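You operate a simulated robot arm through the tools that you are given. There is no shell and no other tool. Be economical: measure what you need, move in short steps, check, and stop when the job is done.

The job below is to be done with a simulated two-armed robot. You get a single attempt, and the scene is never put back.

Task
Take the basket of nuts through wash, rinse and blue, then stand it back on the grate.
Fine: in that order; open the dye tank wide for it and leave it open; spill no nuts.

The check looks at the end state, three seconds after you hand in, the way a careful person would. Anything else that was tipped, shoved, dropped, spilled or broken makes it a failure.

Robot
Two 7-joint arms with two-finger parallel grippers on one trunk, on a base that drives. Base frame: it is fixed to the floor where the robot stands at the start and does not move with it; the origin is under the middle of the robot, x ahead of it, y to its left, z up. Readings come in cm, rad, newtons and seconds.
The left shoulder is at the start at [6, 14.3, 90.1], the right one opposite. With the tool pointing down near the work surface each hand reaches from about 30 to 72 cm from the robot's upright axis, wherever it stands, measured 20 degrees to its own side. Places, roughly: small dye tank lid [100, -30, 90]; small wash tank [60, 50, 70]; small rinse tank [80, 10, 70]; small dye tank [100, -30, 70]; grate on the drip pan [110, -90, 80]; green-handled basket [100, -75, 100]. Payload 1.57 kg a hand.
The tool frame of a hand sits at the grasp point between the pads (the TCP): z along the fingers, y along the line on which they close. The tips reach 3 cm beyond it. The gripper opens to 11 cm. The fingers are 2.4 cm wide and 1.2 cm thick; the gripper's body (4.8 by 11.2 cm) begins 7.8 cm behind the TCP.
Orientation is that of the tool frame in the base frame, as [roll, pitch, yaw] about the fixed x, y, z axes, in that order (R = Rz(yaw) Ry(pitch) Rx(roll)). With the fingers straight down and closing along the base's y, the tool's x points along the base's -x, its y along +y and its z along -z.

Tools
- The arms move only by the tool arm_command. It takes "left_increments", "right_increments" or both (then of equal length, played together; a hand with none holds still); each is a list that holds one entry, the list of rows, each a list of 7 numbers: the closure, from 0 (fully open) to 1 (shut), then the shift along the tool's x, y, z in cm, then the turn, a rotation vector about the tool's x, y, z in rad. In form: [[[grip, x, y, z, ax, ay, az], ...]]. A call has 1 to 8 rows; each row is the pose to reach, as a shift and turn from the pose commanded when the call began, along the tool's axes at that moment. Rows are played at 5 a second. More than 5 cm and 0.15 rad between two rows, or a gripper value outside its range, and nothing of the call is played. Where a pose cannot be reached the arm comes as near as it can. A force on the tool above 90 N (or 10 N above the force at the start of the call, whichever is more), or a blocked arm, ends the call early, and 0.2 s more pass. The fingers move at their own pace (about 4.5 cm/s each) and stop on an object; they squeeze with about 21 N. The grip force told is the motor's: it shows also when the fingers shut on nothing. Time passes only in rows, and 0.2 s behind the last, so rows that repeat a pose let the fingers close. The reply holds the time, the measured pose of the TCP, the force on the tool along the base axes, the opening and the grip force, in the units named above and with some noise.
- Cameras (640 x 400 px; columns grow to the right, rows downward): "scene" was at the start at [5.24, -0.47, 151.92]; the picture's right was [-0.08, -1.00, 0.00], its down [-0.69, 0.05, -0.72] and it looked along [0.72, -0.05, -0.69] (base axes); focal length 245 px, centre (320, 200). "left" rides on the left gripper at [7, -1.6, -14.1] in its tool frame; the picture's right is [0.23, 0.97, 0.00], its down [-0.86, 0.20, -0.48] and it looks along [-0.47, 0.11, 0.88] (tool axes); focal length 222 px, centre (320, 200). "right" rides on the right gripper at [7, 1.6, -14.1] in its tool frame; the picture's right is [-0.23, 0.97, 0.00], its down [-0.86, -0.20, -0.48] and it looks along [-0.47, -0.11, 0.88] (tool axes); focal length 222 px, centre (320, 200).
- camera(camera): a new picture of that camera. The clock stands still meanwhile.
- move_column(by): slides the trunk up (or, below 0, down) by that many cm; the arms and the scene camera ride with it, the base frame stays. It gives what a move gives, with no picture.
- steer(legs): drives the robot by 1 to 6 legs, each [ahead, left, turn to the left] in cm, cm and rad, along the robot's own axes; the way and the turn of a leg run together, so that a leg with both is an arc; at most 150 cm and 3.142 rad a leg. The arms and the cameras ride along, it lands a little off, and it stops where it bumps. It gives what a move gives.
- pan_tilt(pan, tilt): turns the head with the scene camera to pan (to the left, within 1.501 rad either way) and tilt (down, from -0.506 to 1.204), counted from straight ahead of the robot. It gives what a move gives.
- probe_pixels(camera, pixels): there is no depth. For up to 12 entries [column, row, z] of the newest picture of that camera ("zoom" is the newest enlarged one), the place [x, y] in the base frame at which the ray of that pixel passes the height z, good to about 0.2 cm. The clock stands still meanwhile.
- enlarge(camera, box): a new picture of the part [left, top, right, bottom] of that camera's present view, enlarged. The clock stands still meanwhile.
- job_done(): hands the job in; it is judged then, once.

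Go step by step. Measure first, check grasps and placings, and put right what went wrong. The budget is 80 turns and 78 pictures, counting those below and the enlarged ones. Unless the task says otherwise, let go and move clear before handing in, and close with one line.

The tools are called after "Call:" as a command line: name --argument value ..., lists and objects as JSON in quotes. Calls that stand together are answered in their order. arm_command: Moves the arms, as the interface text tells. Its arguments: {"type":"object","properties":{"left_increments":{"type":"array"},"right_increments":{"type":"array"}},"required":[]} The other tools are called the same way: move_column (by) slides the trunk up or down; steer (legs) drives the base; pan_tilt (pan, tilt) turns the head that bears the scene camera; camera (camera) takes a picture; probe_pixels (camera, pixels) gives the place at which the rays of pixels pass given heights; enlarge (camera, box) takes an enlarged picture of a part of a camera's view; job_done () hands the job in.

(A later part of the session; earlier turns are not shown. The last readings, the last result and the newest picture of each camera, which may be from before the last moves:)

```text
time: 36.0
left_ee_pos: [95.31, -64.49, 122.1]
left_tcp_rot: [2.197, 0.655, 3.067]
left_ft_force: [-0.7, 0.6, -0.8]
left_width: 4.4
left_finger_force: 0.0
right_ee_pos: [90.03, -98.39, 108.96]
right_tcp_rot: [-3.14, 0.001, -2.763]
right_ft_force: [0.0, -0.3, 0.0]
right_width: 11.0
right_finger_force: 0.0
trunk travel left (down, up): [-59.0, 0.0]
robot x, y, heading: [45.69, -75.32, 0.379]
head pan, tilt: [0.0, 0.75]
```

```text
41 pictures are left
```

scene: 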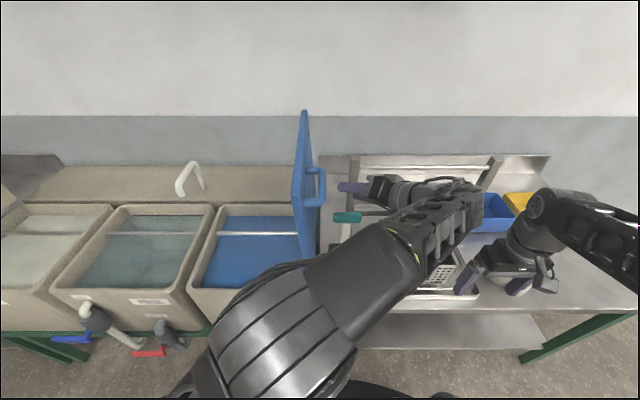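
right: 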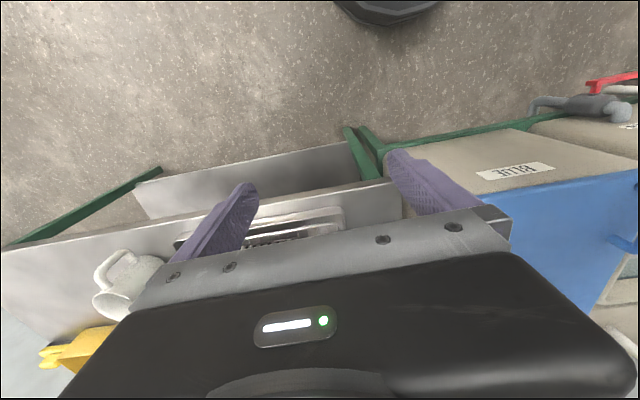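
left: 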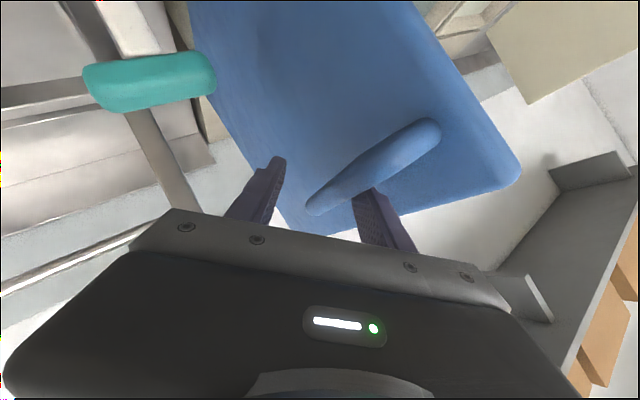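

The hand slid free and the lid stands by itself. I'll zoom to check its angle.

Call:
enlarge --camera "scene" --box '[250, 90, 370, 290]'

Call:
camera --camera "left"

```text
2.00 times, centred on (310, 190) of scene
```

zoom: 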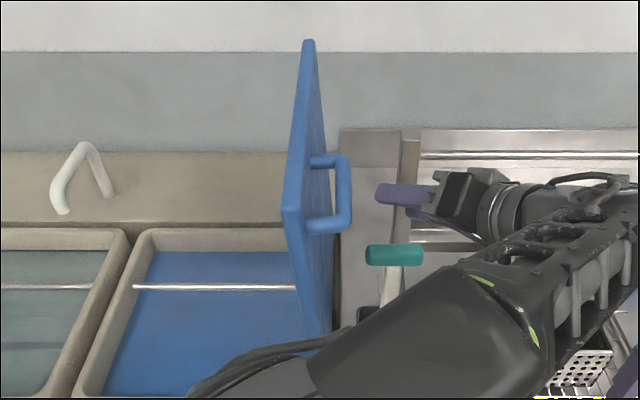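

```text
39 pictures are left
```

left: 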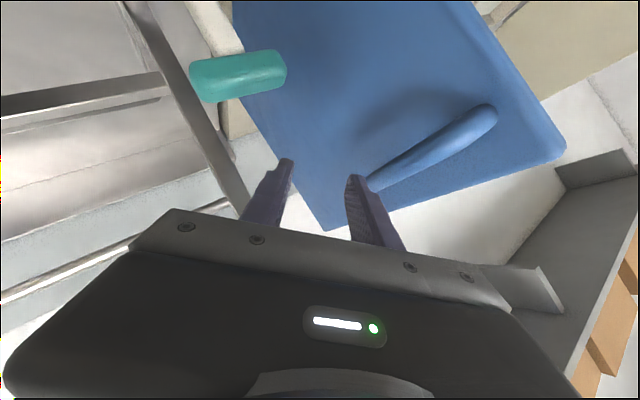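

The lid stands around 87–90°. I'll withdraw the left hand, back the base off, and restore the left arm to tool-down.

Call:
arm_command --left_increments '[[[0.6, 0, 0, -3, 0, 0, 0], [0.6, 0, 0, -6, 0, 0, 0], [0.6, 0, 0, -8, 0, 0, 0], [0.6, 0, 0, -8, 0, 0, 0]]]'

Call:
steer --legs '[[-45, 0, 0]]'

Call:
arm_command --left_increments '[[[1, 3.3, 1.85, 2.8, 0.094, 0.099, -0.011], [1, 6.6, 3.7, 5.6, 0.188, 0.198, -0.023], [1, 9.9, 5.55, 8.4, 0.282, 0.297, -0.034], [1, 13.2, 7.4, 11.2, 0.376, 0.396, -0.046], [1, 16.5, 9.25, 14, 0.47, 0.494, -0.057], [1, 19.8, 11.1, 16.8, 0.563, 0.593, -0.069], [1, 23.1, 12.95, 19.6, 0.657, 0.692, -0.08], [1, 26.4, 14.8, 22.4, 0.751, 0.791, -0.092]]]'

Call:
camera --camera "scene"

```text
time: 37.0
left_ee_pos: [92.03, -70.2, 125.94]
left_tcp_rot: [2.196, 0.657, 3.076]
left_ft_force: [-0.1, 1.7, 0.8]
left_width: 4.38
left_finger_force: 0.1
right_ee_pos: [89.97, -98.26, 109.0]
right_tcp_rot: [-3.141, -0.001, -2.76]
right_ft_force: [0.2, -0.1, -0.2]
right_width: 10.98
right_finger_force: 0.0
trunk travel left (down, up): [-59.0, 0.0]
robot x, y, heading: [45.85, -75.42, 0.383]
head pan, tilt: [0.0, 0.75]
```

```text
time: 39.7
left_ee_pos: [50.53, -87.04, 125.69]
left_tcp_rot: [2.193, 0.657, 3.07]
left_ft_force: [-0.1, 0.5, 0.1]
left_width: 4.37
left_finger_force: 0.1
right_ee_pos: [48.41, -115.01, 109.0]
right_tcp_rot: [-3.14, -0.001, -2.762]
right_ft_force: [-0.1, -0.4, 0.7]
right_width: 11.0
right_finger_force: 0.0
trunk travel left (down, up): [-59.0, 0.0]
robot x, y, heading: [3.96, -91.9, 0.383]
head pan, tilt: [0.0, 0.75]
```

```text
time: 40.3
left_ee_pos: [47.1, -75.37, 117.2]
left_tcp_rot: [2.279, 0.488, -2.998]
left_ft_force: [-0.1, 0.0, 0.6]
left_width: 0.0
left_finger_force: 6.0
right_ee_pos: [48.41, -115.05, 108.85]
right_tcp_rot: [-3.141, 0.001, -2.761]
right_ft_force: [-0.6, -0.6, -0.1]
right_width: 11.02
right_finger_force: 0.2
trunk travel left (down, up): [-59.0, 0.0]
robot x, y, heading: [4.32, -91.67, 0.381]
head pan, tilt: [0.0, 0.75]
stopped in row 3 (left hand): the arm was blocked; the commanded pose is now the measured one
```

```text
38 pictures are left
```

scene: 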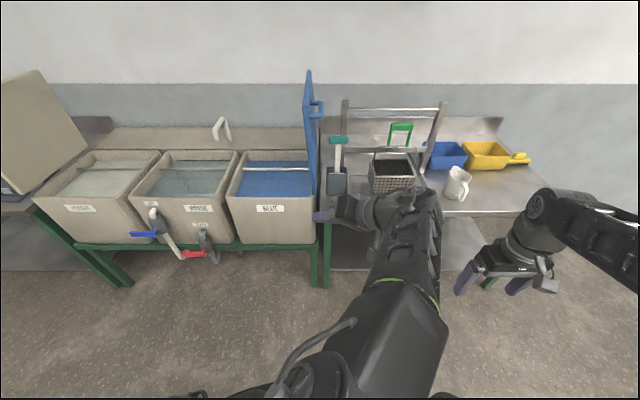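

Overview is clear: the lid stands open by itself, rods cross each tank. The left arm was blocked folding in; I'll extend it forward-left while unrotating.

Call:
arm_command --left_increments '[[[1, -0.15, 1.4, 3.5, 0.05, 0.035, 0], [1, -0.3, 2.8, 6.9, 0.13, 0.09, 0], [1, -0.45, 4.1, 10.3, 0.23, 0.16, 0], [1, -0.6, 5.5, 13.8, 0.34, 0.24, 0], [1, -0.6, 5.5, 13.8, 0.45, 0.32, 0], [1, -0.6, 5.5, 13.8, 0.56, 0.4, 0], [1, -0.6, 5.5, 13.8, 0.67, 0.48, 0], [1, -0.6, 5.5, 13.8, 0.783, 0.552, 0]]]'

Call:
camera --camera "scene"

```text
time: 42.1
left_ee_pos: [47.92, -61.0, 113.27]
left_tcp_rot: [-3.141, -0.002, -2.769]
left_ft_force: [-0.2, 0.7, 0.4]
left_width: 0.0
left_finger_force: 21.0
right_ee_pos: [48.49, -115.14, 108.87]
right_tcp_rot: [-3.141, -0.001, -2.761]
right_ft_force: [0.3, 0.1, 0.0]
right_width: 11.01
right_finger_force: 0.0
trunk travel left (down, up): [-59.0, 0.0]
robot x, y, heading: [3.98, -91.97, 0.383]
head pan, tilt: [0.0, 0.75]
```

```text
37 pictures are left
```

scene: 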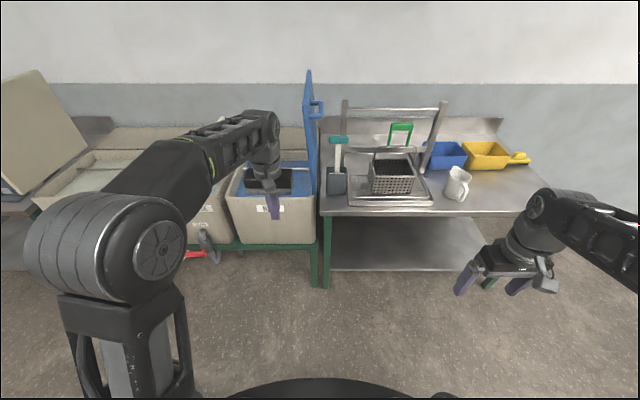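

Left arm is restored. I'll drive forward and gently push the lid's underside to confirm it's at its stop.

Call:
steer --legs '[[39, 0, 0]]'

Call:
arm_command --left_increments '[[[1, 0, -2, 0, 0, 0, 0], [1, 0, -4, 0, 0, 0, 0], [1, 0, -6, 0, 0, 0, 0], [1, 0, -7.5, 0, 0, 0, 0], [1, 0, -8.5, 0, 0, 0, 0], [1, 0, -9.5, 0, 0, 0, 0], [1, 0, -10.5, 0, 0, 0, 0]]]'

Call:
camera --camera "scene"

```text
time: 44.6
left_ee_pos: [84.67, -46.28, 113.3]
left_tcp_rot: [3.14, -0.003, -2.768]
left_ft_force: [1.3, -0.8, -0.6]
left_width: 0.0
left_finger_force: 21.3
right_ee_pos: [85.31, -100.16, 108.86]
right_tcp_rot: [3.141, -0.002, -2.758]
right_ft_force: [0.3, 0.1, 0.3]
right_width: 11.0
right_finger_force: 0.0
trunk travel left (down, up): [-59.0, 0.0]
robot x, y, heading: [40.9, -76.97, 0.384]
head pan, tilt: [0.0, 0.75]
```

```text
time: 45.3
left_ee_pos: [84.6, -46.74, 113.34]
left_tcp_rot: [3.118, -0.001, -2.722]
left_ft_force: [-27.9, 46.3, 3.8]
left_width: 0.02
left_finger_force: 21.1
right_ee_pos: [84.94, -99.47, 109.17]
right_tcp_rot: [-3.138, 0.005, -2.75]
right_ft_force: [-0.1, -1.1, 0.0]
right_width: 11.0
right_finger_force: 0.1
trunk travel left (down, up): [-59.0, 0.0]
robot x, y, heading: [40.55, -76.88, 0.39]
head pan, tilt: [0.0, 0.75]
stopped in row 3 (left hand): the force on the tool passed its limit (the readings are from after the stop); the commanded pose is now the measured one
```

```text
36 pictures are left
```

scene: 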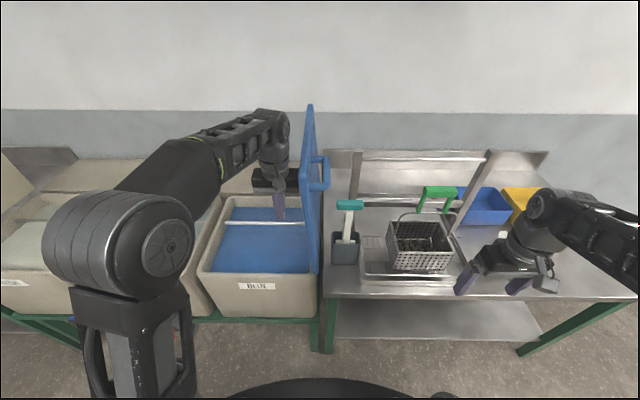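

Resistance was immediate and hard, so the lid is fully open at its stop. Now I back the left hand off and tuck it, while turning the right gripper 90° so it can close across the basket's bar.

Call:
arm_command --left_increments '[[[1, 0, 3, 0, 0, 0, 0], [1, 0, 6, 0, 0, 0, 0], [1, 0, 9, 0, 0, 0, 0], [1, 4, 9, 0, 0, 0, 0], [1, 8, 9, 0, 0, 0, 0], [1, 12, 9, 0, 0, 0, 0], [1, 16, 9, 0, 0, 0, 0], [1, 18, 9, 0, 0, 0, 0]]]' --right_increments '[[[0, 0, 0, 0, 0, 0, 0.14], [0, 0, 0, 0, 0, 0, 0.28], [0, 0, 0, 0, 0, 0, 0.42], [0, 0, 0, 0, 0, 0, 0.56], [0, 0, 0, 0, 0, 0, 0.7], [0, 0, 0, 0, 0, 0, 0.84], [0, 0, 0, 0, 0, 0, 0.98], [0, 0, 0, 0, 0, 0, 1.12]]]'

Call:
arm_command --right_increments '[[[0, 0, 0, 0, 0, 0, 0.14], [0, 0, 0, 0, 0, 0, 0.28], [0, 0, 0, 0, 0, 0, 0.42], [0, 0, 0, 0, 0, 0, 0.45], [0, 0, 0, 0, 0, 0, 0.45]]]'

Call:
arm_command --right_increments '[[[0, 0, 0, 0, -0.13, 0, 0], [0, 0, 0, 0, -0.26, 0, 0], [0, 0, 0, 0, -0.39, 0, 0], [0, 0, 0, 0, -0.52, 0, 0], [0, 0, 0, 0, -0.65, 0, 0], [0, 0, 0, 0, -0.78, 0, 0], [0, 0, 0, 0, -0.78, 0, 0]]]'

Call:
camera --camera "scene"

```text
time: 47.1
left_ee_pos: [65.28, -46.75, 113.43]
left_tcp_rot: [3.126, -0.004, -2.737]
left_ft_force: [-0.8, 0.4, -1.5]
left_width: 0.0
left_finger_force: 21.3
right_ee_pos: [85.21, -99.76, 108.94]
right_tcp_rot: [3.14, 0.001, 2.406]
right_ft_force: [0.5, -0.6, -0.3]
right_width: 11.01
right_finger_force: 0.0
trunk travel left (down, up): [-59.0, 0.0]
robot x, y, heading: [40.81, -76.96, 0.39]
head pan, tilt: [0.0, 0.75]
```

```text
time: 48.3
left_ee_pos: [65.3, -46.77, 113.42]
left_tcp_rot: [3.124, -0.003, -2.74]
left_ft_force: [-0.7, 0.5, -0.5]
left_width: 0.0
left_finger_force: 20.7
right_ee_pos: [85.34, -99.84, 108.84]
right_tcp_rot: [3.141, 0.001, 1.959]
right_ft_force: [-0.2, 0.7, -0.1]
right_width: 11.01
right_finger_force: 0.0
trunk travel left (down, up): [-59.0, 0.0]
robot x, y, heading: [40.88, -76.9, 0.39]
head pan, tilt: [0.0, 0.75]
```

```text
time: 49.9
left_ee_pos: [65.33, -46.68, 113.43]
left_tcp_rot: [3.125, -0.004, -2.741]
left_ft_force: [-0.1, 0.5, 0.3]
left_width: 0.0
left_finger_force: 21.5
right_ee_pos: [86.5, -100.66, 109.81]
right_tcp_rot: [2.361, -0.002, 1.962]
right_ft_force: [0.4, -0.5, 0.8]
right_width: 11.01
right_finger_force: 0.0
right hand out of reach, approached as far as the arm can: row 6, 7
trunk travel left (down, up): [-59.0, 0.0]
robot x, y, heading: [40.48, -77.15, 0.394]
head pan, tilt: [0.0, 0.75]
```

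```text
35 pictures are left
```

scene: 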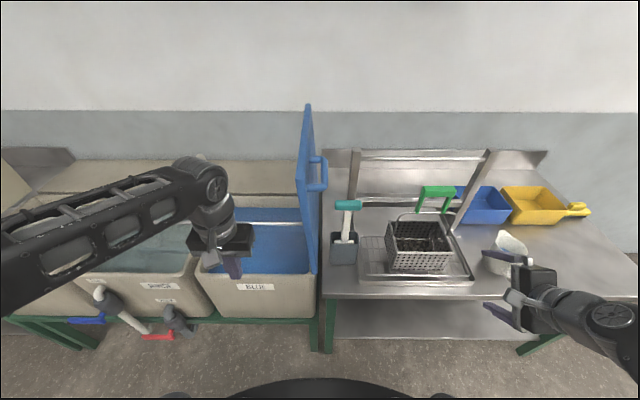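

Right gripper is turned and pitched 45° forward. I'll get fresh measurements of the green bar.

Call:
camera --camera "right"

Call:
enlarge --camera "scene" --box '[350, 160, 510, 300]'

```text
34 pictures are left
```

right: 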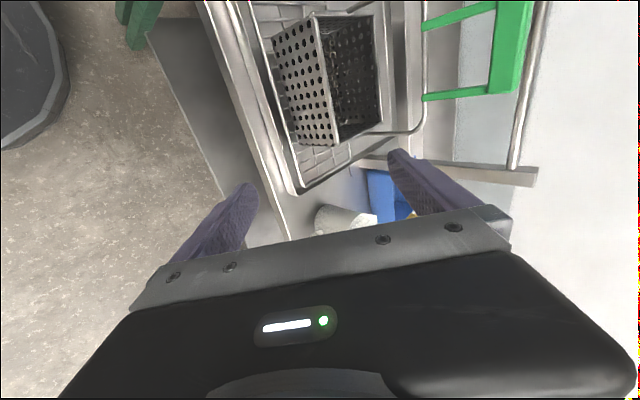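

```text
2.86 times, centred on (430, 230) of scene
```

zoom: 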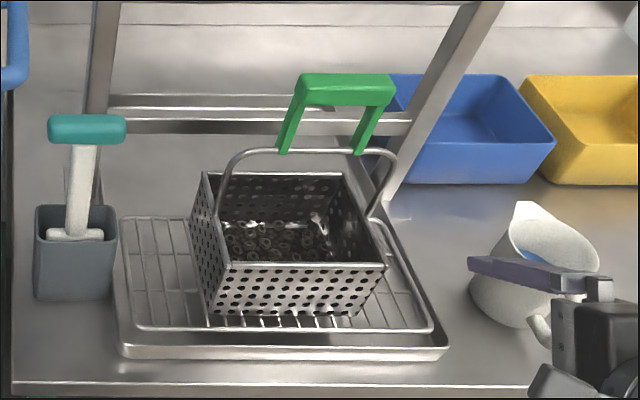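

I'll triangulate the bar centre: scene zoom (345,92), right camera (512,52).

Call:
probe_pixels --camera "zoom" --pixels '[[347, 90, 112], [347, 90, 115], [347, 90, 118], [300, 90, 115], [392, 92, 115], [205, 172, 97], [340, 172, 97], [385, 265, 97], [228, 265, 97]]'

Call:
probe_pixels --camera "right" --pixels '[[512, 52, 112], [512, 52, 115], [512, 52, 118]]'

```text
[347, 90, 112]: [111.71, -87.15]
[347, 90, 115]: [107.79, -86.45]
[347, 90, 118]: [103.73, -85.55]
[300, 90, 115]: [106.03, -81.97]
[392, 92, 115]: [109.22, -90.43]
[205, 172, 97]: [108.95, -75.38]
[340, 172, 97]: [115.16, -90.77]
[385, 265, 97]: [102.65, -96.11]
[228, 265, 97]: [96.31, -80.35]
```

```text
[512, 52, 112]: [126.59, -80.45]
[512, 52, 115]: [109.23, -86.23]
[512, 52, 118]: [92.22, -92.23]
```

The bar centre is (107.3,-86.3,115.3). I'll move the base 5 cm ahead, then bring the right hand to a pre-grasp point 10 cm up-back along its approach.

Call:
steer --legs '[[5, 0, 0]]'

Call:
arm_command --right_increments '[[[0, 1, 3.6, 0, 0, 0, 0], [0, 2.1, 7.2, 0, 0, 0, 0], [0, 3.2, 10.8, 0, 0, 0, 0], [0, 4.3, 14.4, 0, 0, 0, 0], [0, 5.3, 17.8, 0, 0, 0, 0], [0, 5.3, 17.8, 0, 0, 0, 0]]]'

Call:
camera --camera "right"

Call:
camera --camera "scene"

```text
time: 50.8
left_ee_pos: [70.24, -44.76, 113.19]
left_tcp_rot: [3.124, -0.007, -2.741]
left_ft_force: [0.3, 0.8, -0.4]
left_width: 0.01
left_finger_force: 20.8
right_ee_pos: [91.33, -98.76, 109.74]
right_tcp_rot: [2.365, 0.0, 1.96]
right_ft_force: [0.7, 0.5, -0.8]
right_width: 11.0
right_finger_force: 0.1
trunk travel left (down, up): [-59.0, 0.0]
robot x, y, heading: [45.66, -75.18, 0.385]
head pan, tilt: [0.0, 0.75]
```

```text
time: 52.2
left_ee_pos: [70.05, -44.97, 113.47]
left_tcp_rot: [3.124, -0.004, -2.742]
left_ft_force: [-1.0, 0.6, 0.3]
left_width: 0.0
left_finger_force: 20.7
right_ee_pos: [100.91, -89.36, 122.29]
right_tcp_rot: [2.363, -0.001, 1.959]
right_ft_force: [-0.5, 0.0, -0.3]
right_width: 11.01
right_finger_force: 0.0
trunk travel left (down, up): [-59.0, 0.0]
robot x, y, heading: [45.54, -75.27, 0.387]
head pan, tilt: [0.0, 0.75]
```

```text
32 pictures are left
```

right: 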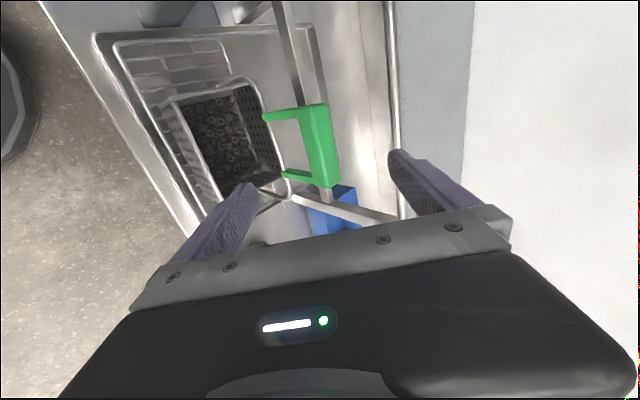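

```text
31 pictures are left
```

scene: 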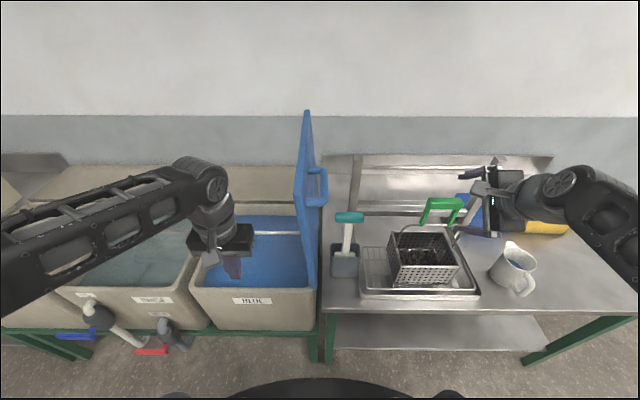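

The bar appears between the fingers at right camera (317,145); I'll verify with a probe from both cameras.

Call:
probe_pixels --camera "right" --pixels '[[317, 145, 113.5], [317, 145, 115.3], [317, 145, 117]]'

Call:
probe_pixels --camera "scene" --pixels '[[445, 202, 113.5], [445, 202, 115.3], [445, 202, 117]]'

```text
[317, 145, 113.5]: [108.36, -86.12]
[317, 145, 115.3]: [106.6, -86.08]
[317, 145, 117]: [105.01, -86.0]
```

```text
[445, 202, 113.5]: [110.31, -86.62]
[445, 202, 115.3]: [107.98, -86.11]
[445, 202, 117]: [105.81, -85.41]
```

Consistent at (107.2,-86.1,115.4). Advance 9.9 cm along the fingers and close.

Call:
arm_command --right_increments '[[[0, 0.6, 0.1, 3.3, 0, 0, 0], [0, 0.6, 0.1, 6.6, 0, 0, 0], [0, 0.6, 0.1, 9.9, 0, 0, 0], [0, 0.6, 0.1, 9.9, 0, 0, 0], [1, 0.6, 0.1, 9.9, 0, 0, 0], [1, 0.6, 0.1, 9.9, 0, 0, 0], [1, 0.6, 0.1, 9.9, 0, 0, 0], [1, 0.6, 0.1, 9.9, 0, 0, 0]]]'

Call:
arm_command --right_increments '[[[1, 0, 0, 0, 0, 0, 0], [1, 0, 0, 0, 0, 0, 0], [1, 0, 0, 0, 0, 0, 0]]]'

Call:
camera --camera "right"

```text
time: 54.0
left_ee_pos: [69.96, -44.94, 113.41]
left_tcp_rot: [3.125, -0.003, -2.741]
left_ft_force: [0.3, 0.2, 0.1]
left_width: 0.02
left_finger_force: 21.3
right_ee_pos: [107.16, -85.84, 115.21]
right_tcp_rot: [2.363, -0.001, 1.959]
right_ft_force: [-0.9, -0.8, 0.6]
right_width: 3.68
right_finger_force: 9.6
trunk travel left (down, up): [-59.0, 0.0]
robot x, y, heading: [45.38, -75.02, 0.385]
head pan, tilt: [0.0, 0.75]
```

```text
time: 54.8
left_ee_pos: [70.18, -44.87, 113.38]
left_tcp_rot: [3.124, -0.005, -2.739]
left_ft_force: [1.4, -1.1, 0.5]
left_width: 0.0
left_finger_force: 21.1
right_ee_pos: [107.31, -85.87, 115.23]
right_tcp_rot: [2.362, -0.003, 1.96]
right_ft_force: [0.0, 0.2, 0.7]
right_width: 3.63
right_finger_force: 21.3
trunk travel left (down, up): [-59.0, 0.0]
robot x, y, heading: [45.36, -75.06, 0.386]
head pan, tilt: [0.0, 0.75]
```

```text
30 pictures are left
```

right: 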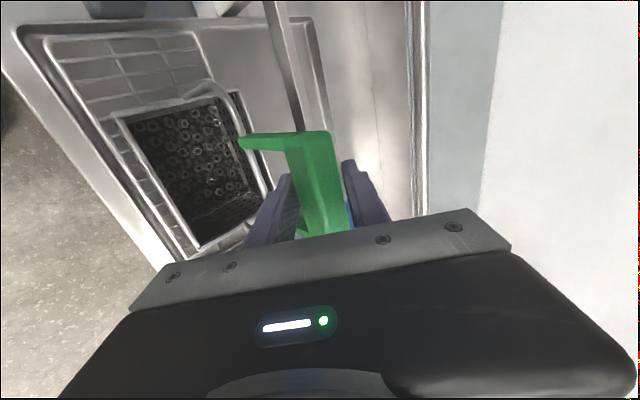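

It's held (3.63 cm), but that is a corner-to-corner grip on a square-ish bar, which could roll. I'll release, back off, pitch to horizontal, and regrip on the flats.

Call:
arm_command --right_increments '[[[0, 0, 0, 0, 0, 0, 0], [0, 0, 0, 0, 0, 0, 0], [0, 0, 0, 0, 0, 0, 0], [0, 0, 0, 0, 0, 0, 0], [0, 0, 0, -3.5, 0, 0, 0], [0, 0, 0, -7, 0, 0, 0], [0, 0, 0, -10, 0, 0, 0], [0, 0, 0, -10, 0, 0, 0]]]'

Call:
steer --legs '[[-8, 0, 0]]'

Call:
arm_command --right_increments '[[[0.4, 0, 0, 0, -0.13, 0, 0], [0.4, 0, 0, 0, -0.26, 0, 0], [0.4, 0, 0, 0, -0.39, 0, 0], [0.4, 0, 0, 0, -0.52, 0, 0], [0.4, 0, 0, 0, -0.65, 0, 0], [0.4, 0, 0, 0, -0.78, 0, 0], [0.4, 0, 0, 0, -0.78, 0, 0]]]'

Call:
camera --camera "right"

Call:
camera --camera "scene"

```text
time: 56.6
left_ee_pos: [70.2, -44.94, 113.39]
left_tcp_rot: [3.125, -0.004, -2.741]
left_ft_force: [-0.9, -0.2, -0.9]
left_width: 0.0
left_finger_force: 21.3
right_ee_pos: [100.63, -88.52, 122.33]
right_tcp_rot: [2.362, -0.002, 1.961]
right_ft_force: [-0.2, 0.7, -0.5]
right_width: 11.02
right_finger_force: 0.1
trunk travel left (down, up): [-59.0, 0.0]
robot x, y, heading: [45.63, -74.86, 0.387]
head pan, tilt: [0.0, 0.75]
```

```text
time: 57.6
left_ee_pos: [62.5, -48.02, 113.52]
left_tcp_rot: [3.125, -0.005, -2.74]
left_ft_force: [-1.2, -0.1, 0.5]
left_width: 0.0
left_finger_force: 20.5
right_ee_pos: [92.92, -91.7, 122.45]
right_tcp_rot: [2.361, -0.002, 1.961]
right_ft_force: [-0.9, -0.1, -0.7]
right_width: 11.01
right_finger_force: 0.1
trunk travel left (down, up): [-59.0, 0.0]
robot x, y, heading: [37.99, -78.17, 0.387]
head pan, tilt: [0.0, 0.75]
```

```text
time: 59.2
left_ee_pos: [62.54, -47.87, 113.45]
left_tcp_rot: [3.124, -0.004, -2.742]
left_ft_force: [0.0, -0.5, 0.5]
left_width: 0.0
left_finger_force: 20.7
right_ee_pos: [95.94, -92.66, 123.69]
right_tcp_rot: [1.58, 0.0, 1.962]
right_ft_force: [-0.3, -0.8, 0.2]
right_width: 6.61
right_finger_force: 0.0
right hand out of reach, approached as far as the arm can: row 5, 6, 7
trunk travel left (down, up): [-59.0, 0.0]
robot x, y, heading: [38.21, -78.11, 0.387]
head pan, tilt: [0.0, 0.75]
```

```text
29 pictures are left
```

right: 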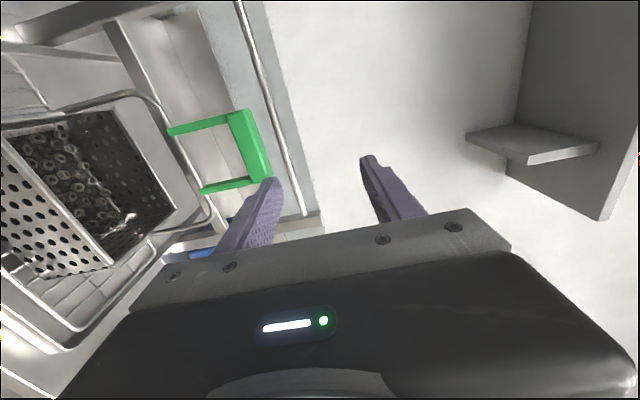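

```text
28 pictures are left
```

scene: 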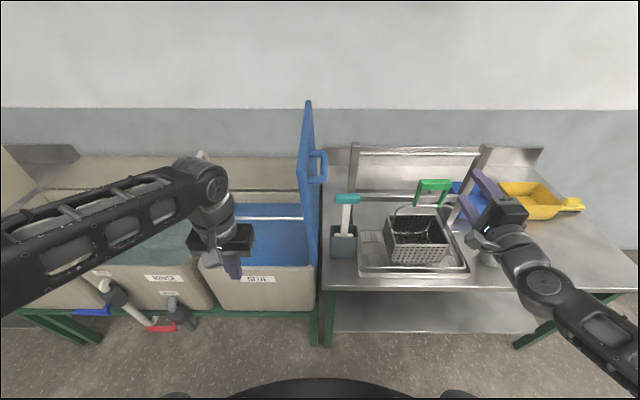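

The hand is horizontal now at (95.9,-92.7,123.7). Move to 7 cm in front of the bar at its height, then check.

Call:
arm_command --right_increments '[[[0.4, 0, -1, 3, 0, 0, 0], [0.4, 0, -3.5, 5.5, 0, 0, 0], [0.4, -0.2, -7, 8.3, 0, 0, 0], [0.4, -0.2, -7, 8.3, 0, 0, 0]]]'

Call:
camera --camera "right"

```text
time: 60.2
left_ee_pos: [62.59, -48.01, 113.4]
left_tcp_rot: [3.124, -0.003, -2.739]
left_ft_force: [-0.9, -0.1, 0.1]
left_width: 0.02
left_finger_force: 21.2
right_ee_pos: [103.49, -89.84, 116.39]
right_tcp_rot: [1.581, -0.001, 1.961]
right_ft_force: [0.0, -1.1, -0.5]
right_width: 6.6
right_finger_force: 0.0
trunk travel left (down, up): [-59.0, 0.0]
robot x, y, heading: [38.24, -77.98, 0.385]
head pan, tilt: [0.0, 0.75]
```

```text
27 pictures are left
```

right: 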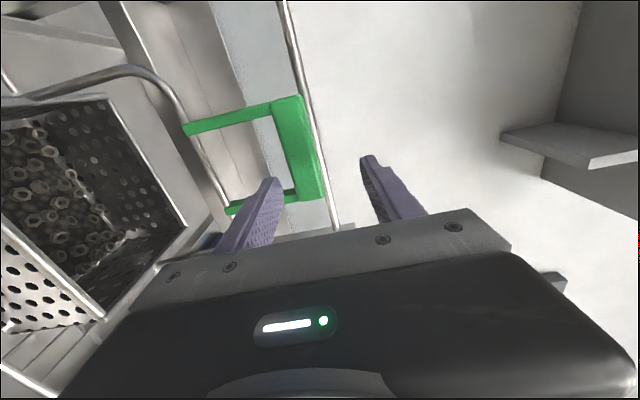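

Commanded pose had followed the reached one; the bar is 4.9 cm ahead, 2.1 left, 1 down. Correct, advance and close.

Call:
arm_command --right_increments '[[[0.4, 2.1, -1, 0, 0, 0, 0], [0.4, 2.1, -1, 2.5, 0, 0, 0], [0.4, 2.1, -1, 4.8, 0, 0, 0], [0.4, 2.1, -1, 4.8, 0, 0, 0], [1, 2.1, -1, 4.8, 0, 0, 0], [1, 2.1, -1, 4.8, 0, 0, 0], [1, 2.1, -1, 4.8, 0, 0, 0], [1, 2.1, -1, 4.8, 0, 0, 0]]]'

Call:
camera --camera "right"

```text
time: 62.0
left_ee_pos: [62.66, -47.9, 113.38]
left_tcp_rot: [3.124, -0.005, -2.74]
left_ft_force: [-0.1, 0.3, 0.2]
left_width: 0.0
left_finger_force: 21.2
right_ee_pos: [107.19, -86.03, 115.35]
right_tcp_rot: [1.584, -0.002, 1.958]
right_ft_force: [0.2, 0.5, -0.6]
right_width: 2.59
right_finger_force: 20.6
trunk travel left (down, up): [-59.0, 0.0]
robot x, y, heading: [38.13, -78.13, 0.385]
head pan, tilt: [0.0, 0.75]
```

```text
26 pictures are left
```

right: 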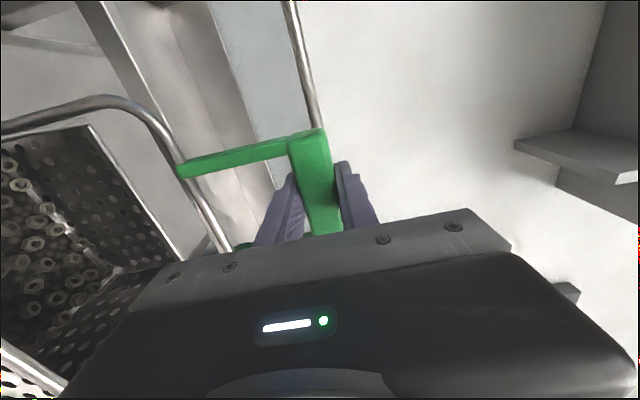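

Firm flat grip at 2.59 cm. Lift slowly 3 cm and check.

Call:
arm_command --right_increments '[[[1, 0, 0.4, 0, 0, 0, 0], [1, 0, 0.8, 0, 0, 0, 0], [1, 0, 1.3, 0, 0, 0, 0], [1, 0, 1.8, 0, 0, 0, 0], [1, 0, 2.4, 0, 0, 0, 0], [1, 0, 3, 0, 0, 0, 0], [1, 0, 3, 0, 0, 0, 0]]]'

Call:
camera --camera "scene"

```text
time: 63.6
left_ee_pos: [62.77, -47.89, 113.37]
left_tcp_rot: [3.123, -0.007, -2.74]
left_ft_force: [0.0, 0.0, 0.2]
left_width: 0.0
left_finger_force: 21.0
right_ee_pos: [107.3, -86.03, 118.35]
right_tcp_rot: [1.582, -0.002, 1.961]
right_ft_force: [-0.3, 0.2, -8.5]
right_width: 2.6
right_finger_force: 20.6
trunk travel left (down, up): [-59.0, 0.0]
robot x, y, heading: [38.43, -77.62, 0.389]
head pan, tilt: [0.0, 0.75]
```

```text
25 pictures are left
```

scene: 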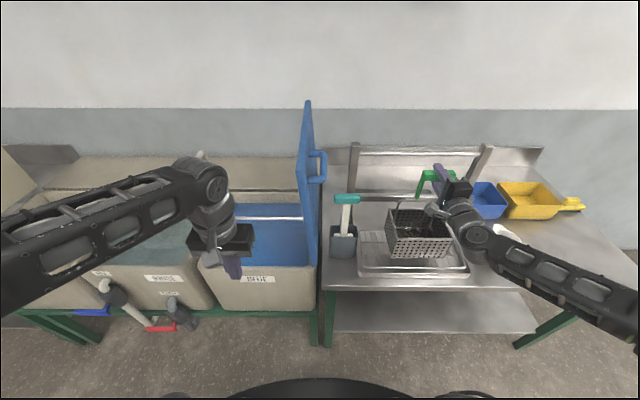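

Basket hangs level at 8.5 N. Lift 6 cm more, back away, and drive left to the wash tank.

Call:
arm_command --right_increments '[[[1, 0, 1, 0, 0, 0, 0], [1, 0, 2, 0, 0, 0, 0], [1, 0, 3, 0, 0, 0, 0], [1, 0, 4, 0, 0, 0, 0], [1, 0, 5, 0, 0, 0, 0], [1, 0, 6, 0, 0, 0, 0], [1, 0, 6, 0, 0, 0, 0]]]'

Call:
steer --legs '[[-27, 0, 0]]'

Call:
camera --camera "scene"

```text
time: 65.2
left_ee_pos: [62.63, -47.83, 113.36]
left_tcp_rot: [3.124, -0.004, -2.742]
left_ft_force: [0.1, -0.3, -0.1]
left_width: 0.01
left_finger_force: 20.8
right_ee_pos: [107.37, -86.19, 124.51]
right_tcp_rot: [1.583, -0.001, 1.961]
right_ft_force: [-0.2, 0.0, -8.4]
right_width: 2.59
right_finger_force: 21.1
trunk travel left (down, up): [-59.0, 0.0]
robot x, y, heading: [38.24, -78.12, 0.388]
head pan, tilt: [0.0, 0.75]
```

```text
time: 67.2
left_ee_pos: [36.77, -58.48, 113.45]
left_tcp_rot: [3.123, -0.002, -2.739]
left_ft_force: [-1.0, -0.9, 0.0]
left_width: 0.0
left_finger_force: 21.0
right_ee_pos: [81.67, -96.36, 124.49]
right_tcp_rot: [1.582, -0.002, 1.962]
right_ft_force: [-0.1, -0.4, -7.8]
right_width: 2.56
right_finger_force: 21.1
trunk travel left (down, up): [-59.0, 0.0]
robot x, y, heading: [12.86, -88.47, 0.393]
head pan, tilt: [0.0, 0.75]
```

```text
24 pictures are left
```

scene: 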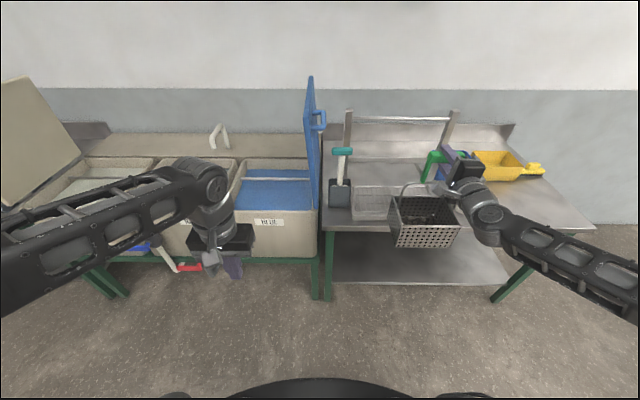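

Clear to travel. Drive left 145 cm to stand with the basket before the wash tank.

Call:
steer --legs '[[0, 72, 0], [0, 73, 0]]'

Call:
camera --camera "scene"

```text
time: 74.7
left_ee_pos: [-20.6, 75.89, 113.28]
left_tcp_rot: [3.125, -0.007, -2.717]
left_ft_force: [0.3, -0.1, -0.3]
left_width: 0.02
left_finger_force: 21.4
right_ee_pos: [25.01, 38.85, 124.46]
right_tcp_rot: [1.581, 0.0, 1.983]
right_ft_force: [0.3, -0.6, -7.8]
right_width: 2.6
right_finger_force: 20.5
trunk travel left (down, up): [-59.0, 0.0]
robot x, y, heading: [-44.18, 45.41, 0.405]
head pan, tilt: [0.0, 0.75]
```

```text
23 pictures are left
```

scene: 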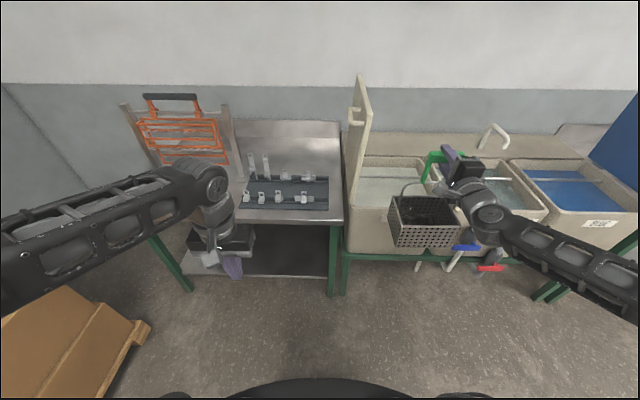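

The wash tank is dead ahead-right with its lid open at its left. I'll zoom and measure its inside and rod.

Call:
enlarge --camera "scene" --box '[330, 60, 530, 280]'

```text
1.82 times, centred on (430, 170) of scene
```

zoom: 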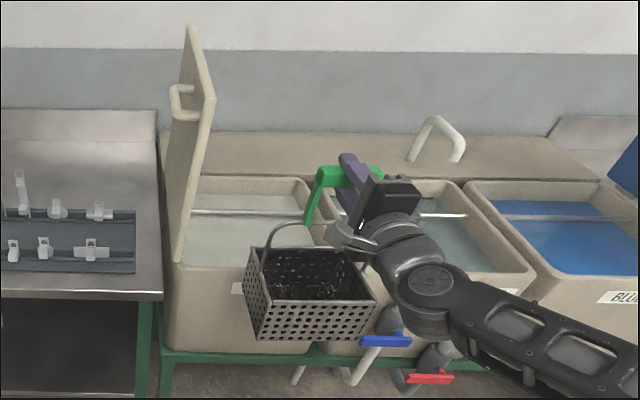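

Call:
probe_pixels --camera "zoom" --pixels '[[176, 262, 86], [195, 190, 84], [300, 190, 84], [312, 180, 86], [192, 211, 84], [302, 219, 84], [185, 262, 84], [465, 216, 84], [533, 270, 86], [535, 262, 84], [600, 220, 84], [488, 212, 84]]'

```text
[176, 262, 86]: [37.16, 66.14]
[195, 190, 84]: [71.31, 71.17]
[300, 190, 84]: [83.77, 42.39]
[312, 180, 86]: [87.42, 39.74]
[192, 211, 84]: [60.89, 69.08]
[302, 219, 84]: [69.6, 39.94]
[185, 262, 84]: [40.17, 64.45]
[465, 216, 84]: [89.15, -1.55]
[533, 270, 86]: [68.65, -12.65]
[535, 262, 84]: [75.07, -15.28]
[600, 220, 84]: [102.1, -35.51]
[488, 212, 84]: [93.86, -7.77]
```

Wash inside spans roughly depth 61–93 with the rod near 80, so the front bay fits the basket. I'll align and drive ahead 34 cm to put it over the front bay.

Call:
steer --legs '[[0, 0, -0.028], [33.5, 0, 0]]'

Call:
camera --camera "scene"

```text
time: 77.3
left_ee_pos: [11.55, 87.53, 113.34]
left_tcp_rot: [3.123, -0.004, -2.75]
left_ft_force: [1.4, -0.7, 0.4]
left_width: 0.0
left_finger_force: 20.9
right_ee_pos: [55.7, 48.93, 124.39]
right_tcp_rot: [1.584, -0.003, 1.95]
right_ft_force: [0.4, -0.3, -9.0]
right_width: 2.61
right_finger_force: 21.0
trunk travel left (down, up): [-59.0, 0.0]
robot x, y, heading: [-13.28, 57.56, 0.38]
head pan, tilt: [0.0, 0.75]
```

```text
21 pictures are left
```

scene: 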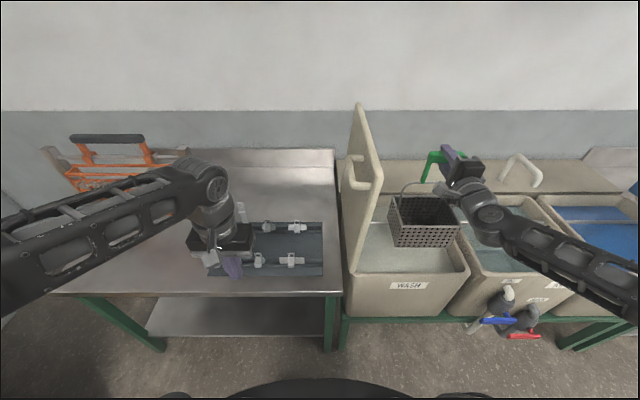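

The basket is over the tank at depth 69.8. I'll check rims, rod and the left table's edge from here.

Call:
enlarge --camera "scene" --box '[330, 170, 490, 330]'

Call:
probe_pixels --camera "scene" --pixels '[[220, 292, 84.6], [352, 276, 86], [470, 272, 86], [360, 271, 85], [461, 267, 85]]'

```text
2.50 times, centred on (410, 250) of scene
```

zoom: 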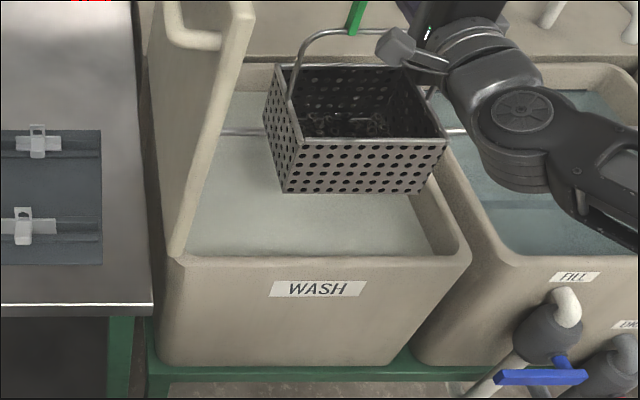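

```text
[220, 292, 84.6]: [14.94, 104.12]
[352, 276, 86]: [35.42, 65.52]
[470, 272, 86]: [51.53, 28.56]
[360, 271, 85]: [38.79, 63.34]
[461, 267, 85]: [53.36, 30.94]
```

Clearances look fine (inner front ≈60.5, rod ≈80, basket ≈63–77). Lower the trunk in stages.

Call:
move_column --by -14

Call:
camera --camera "scene"

```text
time: 78.9
left_ee_pos: [11.49, 87.46, 99.45]
left_tcp_rot: [3.124, -0.005, -2.75]
left_ft_force: [0.0, -1.4, 0.1]
left_width: 0.01
left_finger_force: 20.2
right_ee_pos: [55.64, 48.8, 110.37]
right_tcp_rot: [1.583, -0.001, 1.949]
right_ft_force: [0.6, 0.2, -7.3]
right_width: 2.58
right_finger_force: 21.3
trunk travel left (down, up): [-45.0, 14.0]
robot x, y, heading: [-13.56, 57.73, 0.38]
head pan, tilt: [0.0, 0.75]
```

```text
19 pictures are left
```

scene: 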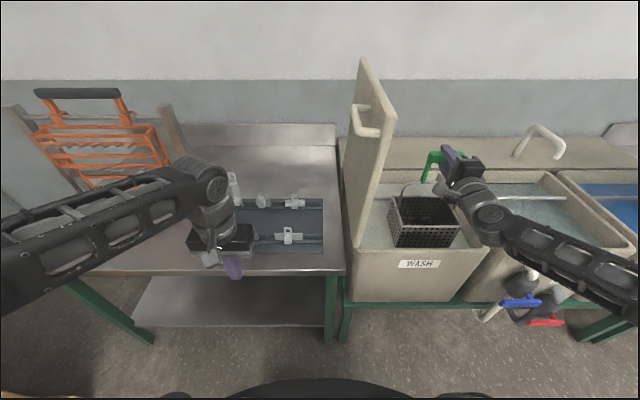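

Basket is entering the water. Lower 7 more and check the forearm's clearance from the taps.

Call:
move_column --by -7

Call:
pan_tilt --pan -0.55 --tilt 0.7

Call:
camera --camera "scene"

```text
time: 80.0
left_ee_pos: [11.4, 87.4, 92.39]
left_tcp_rot: [3.125, -0.006, -2.751]
left_ft_force: [0.9, -0.2, 0.3]
left_width: 0.0
left_finger_force: 21.6
right_ee_pos: [55.79, 48.81, 103.39]
right_tcp_rot: [1.584, -0.002, 1.949]
right_ft_force: [-0.5, 0.3, -7.4]
right_width: 2.6
right_finger_force: 21.3
trunk travel left (down, up): [-38.0, 21.0]
robot x, y, heading: [-13.52, 57.49, 0.375]
head pan, tilt: [0.0, 0.75]
```

```text
time: 81.0
left_ee_pos: [11.36, 87.45, 92.2]
left_tcp_rot: [3.124, -0.004, -2.752]
left_ft_force: [-0.3, 0.8, -0.9]
left_width: 0.0
left_finger_force: 21.0
right_ee_pos: [55.67, 48.7, 103.39]
right_tcp_rot: [1.586, -0.002, 1.95]
right_ft_force: [0.2, 0.5, -7.5]
right_width: 2.57
right_finger_force: 21.1
trunk travel left (down, up): [-38.0, 21.0]
robot x, y, heading: [-13.24, 57.57, 0.378]
head pan, tilt: [-0.55, 0.7]
```

```text
18 pictures are left
```

scene: 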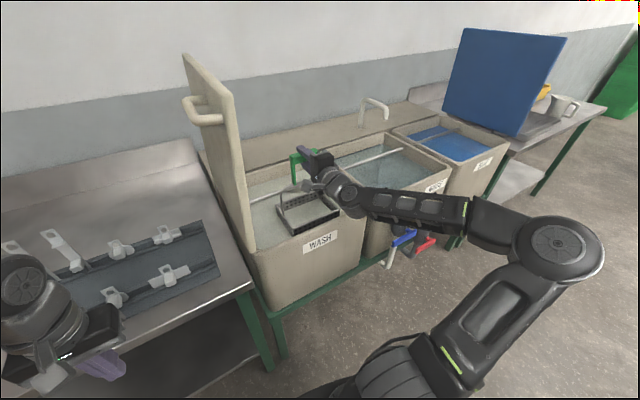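

Basket is nearly submerged, forearm clear. Lower 6.5 more, dwell, and look.

Call:
move_column --by -6.5

Call:
arm_command --right_increments '[[[1, 0, 0, 0, 0, 0, 0], [1, 0, 0, 0, 0, 0, 0], [1, 0, 0, 0, 0, 0, 0], [1, 0, 0, 0, 0, 0, 0], [1, 0, 0, 0, 0, 0, 0], [1, 0, 0, 0, 0, 0, 0], [1, 0, 0, 0, 0, 0, 0], [1, 0, 0, 0, 0, 0, 0]]]'

Call:
enlarge --camera "scene" --box '[220, 100, 420, 290]'

```text
time: 82.0
left_ee_pos: [11.46, 87.45, 85.91]
left_tcp_rot: [3.125, -0.004, -2.751]
left_ft_force: [0.6, -0.4, 0.8]
left_width: 0.0
left_finger_force: 21.1
right_ee_pos: [55.61, 48.77, 96.89]
right_tcp_rot: [1.583, 0.0, 1.949]
right_ft_force: [-0.5, -0.9, -8.0]
right_width: 2.59
right_finger_force: 21.1
trunk travel left (down, up): [-31.5, 27.5]
robot x, y, heading: [-13.27, 57.55, 0.378]
head pan, tilt: [-0.55, 0.7]
```

```text
time: 83.8
left_ee_pos: [11.47, 87.37, 85.85]
left_tcp_rot: [3.123, -0.006, -2.751]
left_ft_force: [-1.0, 0.3, 0.4]
left_width: 0.0
left_finger_force: 21.1
right_ee_pos: [55.65, 48.77, 96.96]
right_tcp_rot: [1.585, -0.002, 1.95]
right_ft_force: [-0.2, 0.3, -8.4]
right_width: 2.6
right_finger_force: 21.0
trunk travel left (down, up): [-31.5, 27.5]
robot x, y, heading: [-13.97, 57.53, 0.376]
head pan, tilt: [-0.55, 0.7]
```

```text
2.11 times, centred on (320, 195) of scene
```

zoom: 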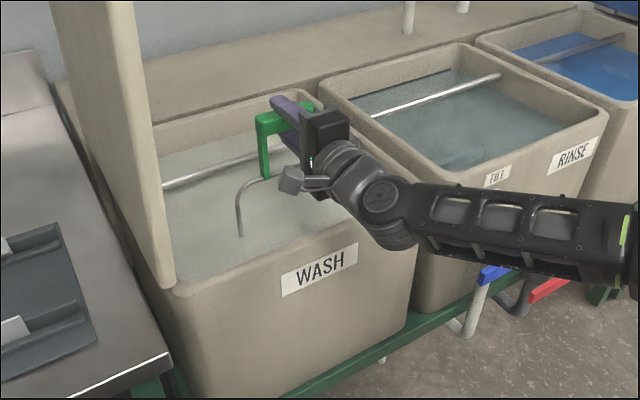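

The basket is fully under the wash water. Raise it, then shift 43 cm right over the rinse tank.

Call:
arm_command --right_increments '[[[1, 0, 0, 0, 0, 0, 0], [1, 0, 0, 0, 0, 0, 0], [1, 0, 0, 0, 0, 0, 0], [1, 0, 0, 0, 0, 0, 0], [1, 0, 0, 0, 0, 0, 0], [1, 0, 0, 0, 0, 0, 0], [1, 0, 0, 0, 0, 0, 0], [1, 0, 0, 0, 0, 0, 0]]]'

Call:
move_column --by 27.5

Call:
arm_command --right_increments '[[[1, 0, 0, 0, 0, 0, 0], [1, 0, 0, 0, 0, 0, 0], [1, 0, 0, 0, 0, 0, 0], [1, 0, 0, 0, 0, 0, 0], [1, 0, 0, 0, 0, 0, 0], [1, 0, 0, 0, 0, 0, 0], [1, 0, 0, 0, 0, 0, 0], [1, 0, 0, 0, 0, 0, 0]]]'

Call:
steer --legs '[[0, -43, 0]]'

Call:
camera --camera "scene"

```text
time: 85.6
left_ee_pos: [11.47, 87.44, 85.9]
left_tcp_rot: [3.124, -0.006, -2.749]
left_ft_force: [0.8, -0.4, -0.5]
left_width: 0.01
left_finger_force: 20.9
right_ee_pos: [55.64, 48.83, 96.92]
right_tcp_rot: [1.583, -0.003, 1.948]
right_ft_force: [0.4, 0.0, -7.1]
right_width: 2.59
right_finger_force: 20.8
trunk travel left (down, up): [-31.5, 27.5]
robot x, y, heading: [-13.31, 57.45, 0.378]
head pan, tilt: [-0.55, 0.7]
```

```text
time: 88.4
left_ee_pos: [11.41, 87.45, 113.37]
left_tcp_rot: [3.125, -0.004, -2.751]
left_ft_force: [0.2, 0.0, 0.9]
left_width: 0.0
left_finger_force: 21.0
right_ee_pos: [55.76, 48.84, 124.29]
right_tcp_rot: [1.584, -0.002, 1.948]
right_ft_force: [-0.2, -0.3, -8.4]
right_width: 2.59
right_finger_force: 20.7
trunk travel left (down, up): [-59.0, 0.0]
robot x, y, heading: [-13.47, 57.2, 0.379]
head pan, tilt: [-0.55, 0.7]
```

```text
time: 90.2
left_ee_pos: [11.51, 87.46, 113.49]
left_tcp_rot: [3.123, -0.006, -2.75]
left_ft_force: [-0.3, 0.6, -0.4]
left_width: 0.02
left_finger_force: 20.8
right_ee_pos: [55.75, 48.79, 124.26]
right_tcp_rot: [1.584, -0.002, 1.949]
right_ft_force: [-0.2, 0.5, -7.4]
right_width: 2.6
right_finger_force: 21.2
trunk travel left (down, up): [-59.0, 0.0]
robot x, y, heading: [-13.36, 57.33, 0.379]
head pan, tilt: [-0.55, 0.7]
```

```text
time: 92.8
left_ee_pos: [27.03, 47.86, 113.45]
left_tcp_rot: [3.125, -0.003, -2.742]
left_ft_force: [-0.4, 0.1, -0.1]
left_width: 0.02
left_finger_force: 21.0
right_ee_pos: [71.88, 9.72, 124.37]
right_tcp_rot: [1.585, -0.002, 1.957]
right_ft_force: [-0.2, -0.3, -8.3]
right_width: 2.58
right_finger_force: 21.3
trunk travel left (down, up): [-59.0, 0.0]
robot x, y, heading: [2.6, 17.98, 0.382]
head pan, tilt: [-0.55, 0.7]
```

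```text
16 pictures are left
```

scene: 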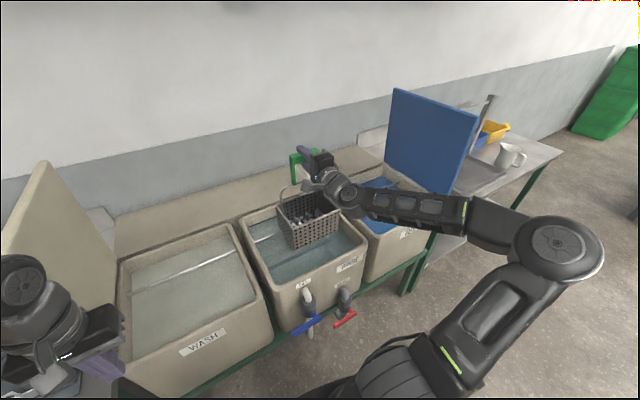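

Basket is over the rinse tank at depth 70.4. Quick check on the rinse rim and rod.

Call:
enlarge --camera "scene" --box '[225, 150, 385, 340]'

Call:
probe_pixels --camera "scene" --pixels '[[279, 280, 84], [366, 243, 84], [256, 241, 84], [239, 222, 86], [365, 252, 86], [274, 289, 86]]'

```text
2.11 times, centred on (305, 245) of scene
```

zoom: 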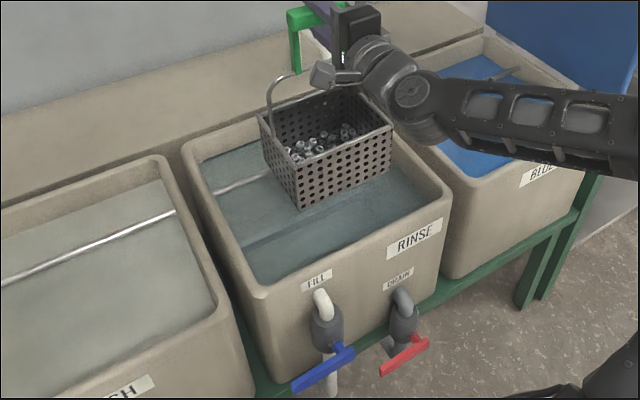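

```text
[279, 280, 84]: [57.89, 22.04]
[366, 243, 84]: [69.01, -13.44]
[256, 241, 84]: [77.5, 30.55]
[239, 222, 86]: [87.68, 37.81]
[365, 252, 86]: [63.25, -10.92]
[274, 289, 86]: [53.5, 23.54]
```

Positions are good; the rinse water is lower. Lower 24, check force, then a bit more.

Call:
move_column --by -24

Call:
enlarge --camera "scene" --box '[205, 80, 405, 290]'

```text
time: 95.3
left_ee_pos: [27.0, 48.04, 89.46]
left_tcp_rot: [3.124, -0.006, -2.742]
left_ft_force: [0.7, -0.1, 0.5]
left_width: 0.0
left_finger_force: 21.0
right_ee_pos: [71.66, 9.8, 100.41]
right_tcp_rot: [1.585, 0.0, 1.96]
right_ft_force: [0.5, 1.0, -7.1]
right_width: 2.57
right_finger_force: 21.1
trunk travel left (down, up): [-35.0, 24.0]
robot x, y, heading: [2.64, 17.89, 0.383]
head pan, tilt: [-0.55, 0.7]
```

```text
1.90 times, centred on (305, 185) of scene
```

zoom: 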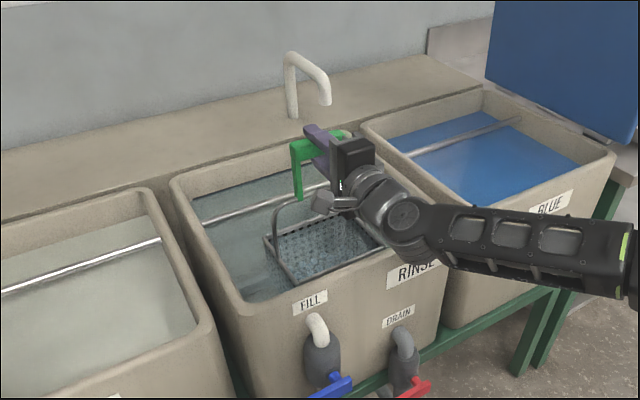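

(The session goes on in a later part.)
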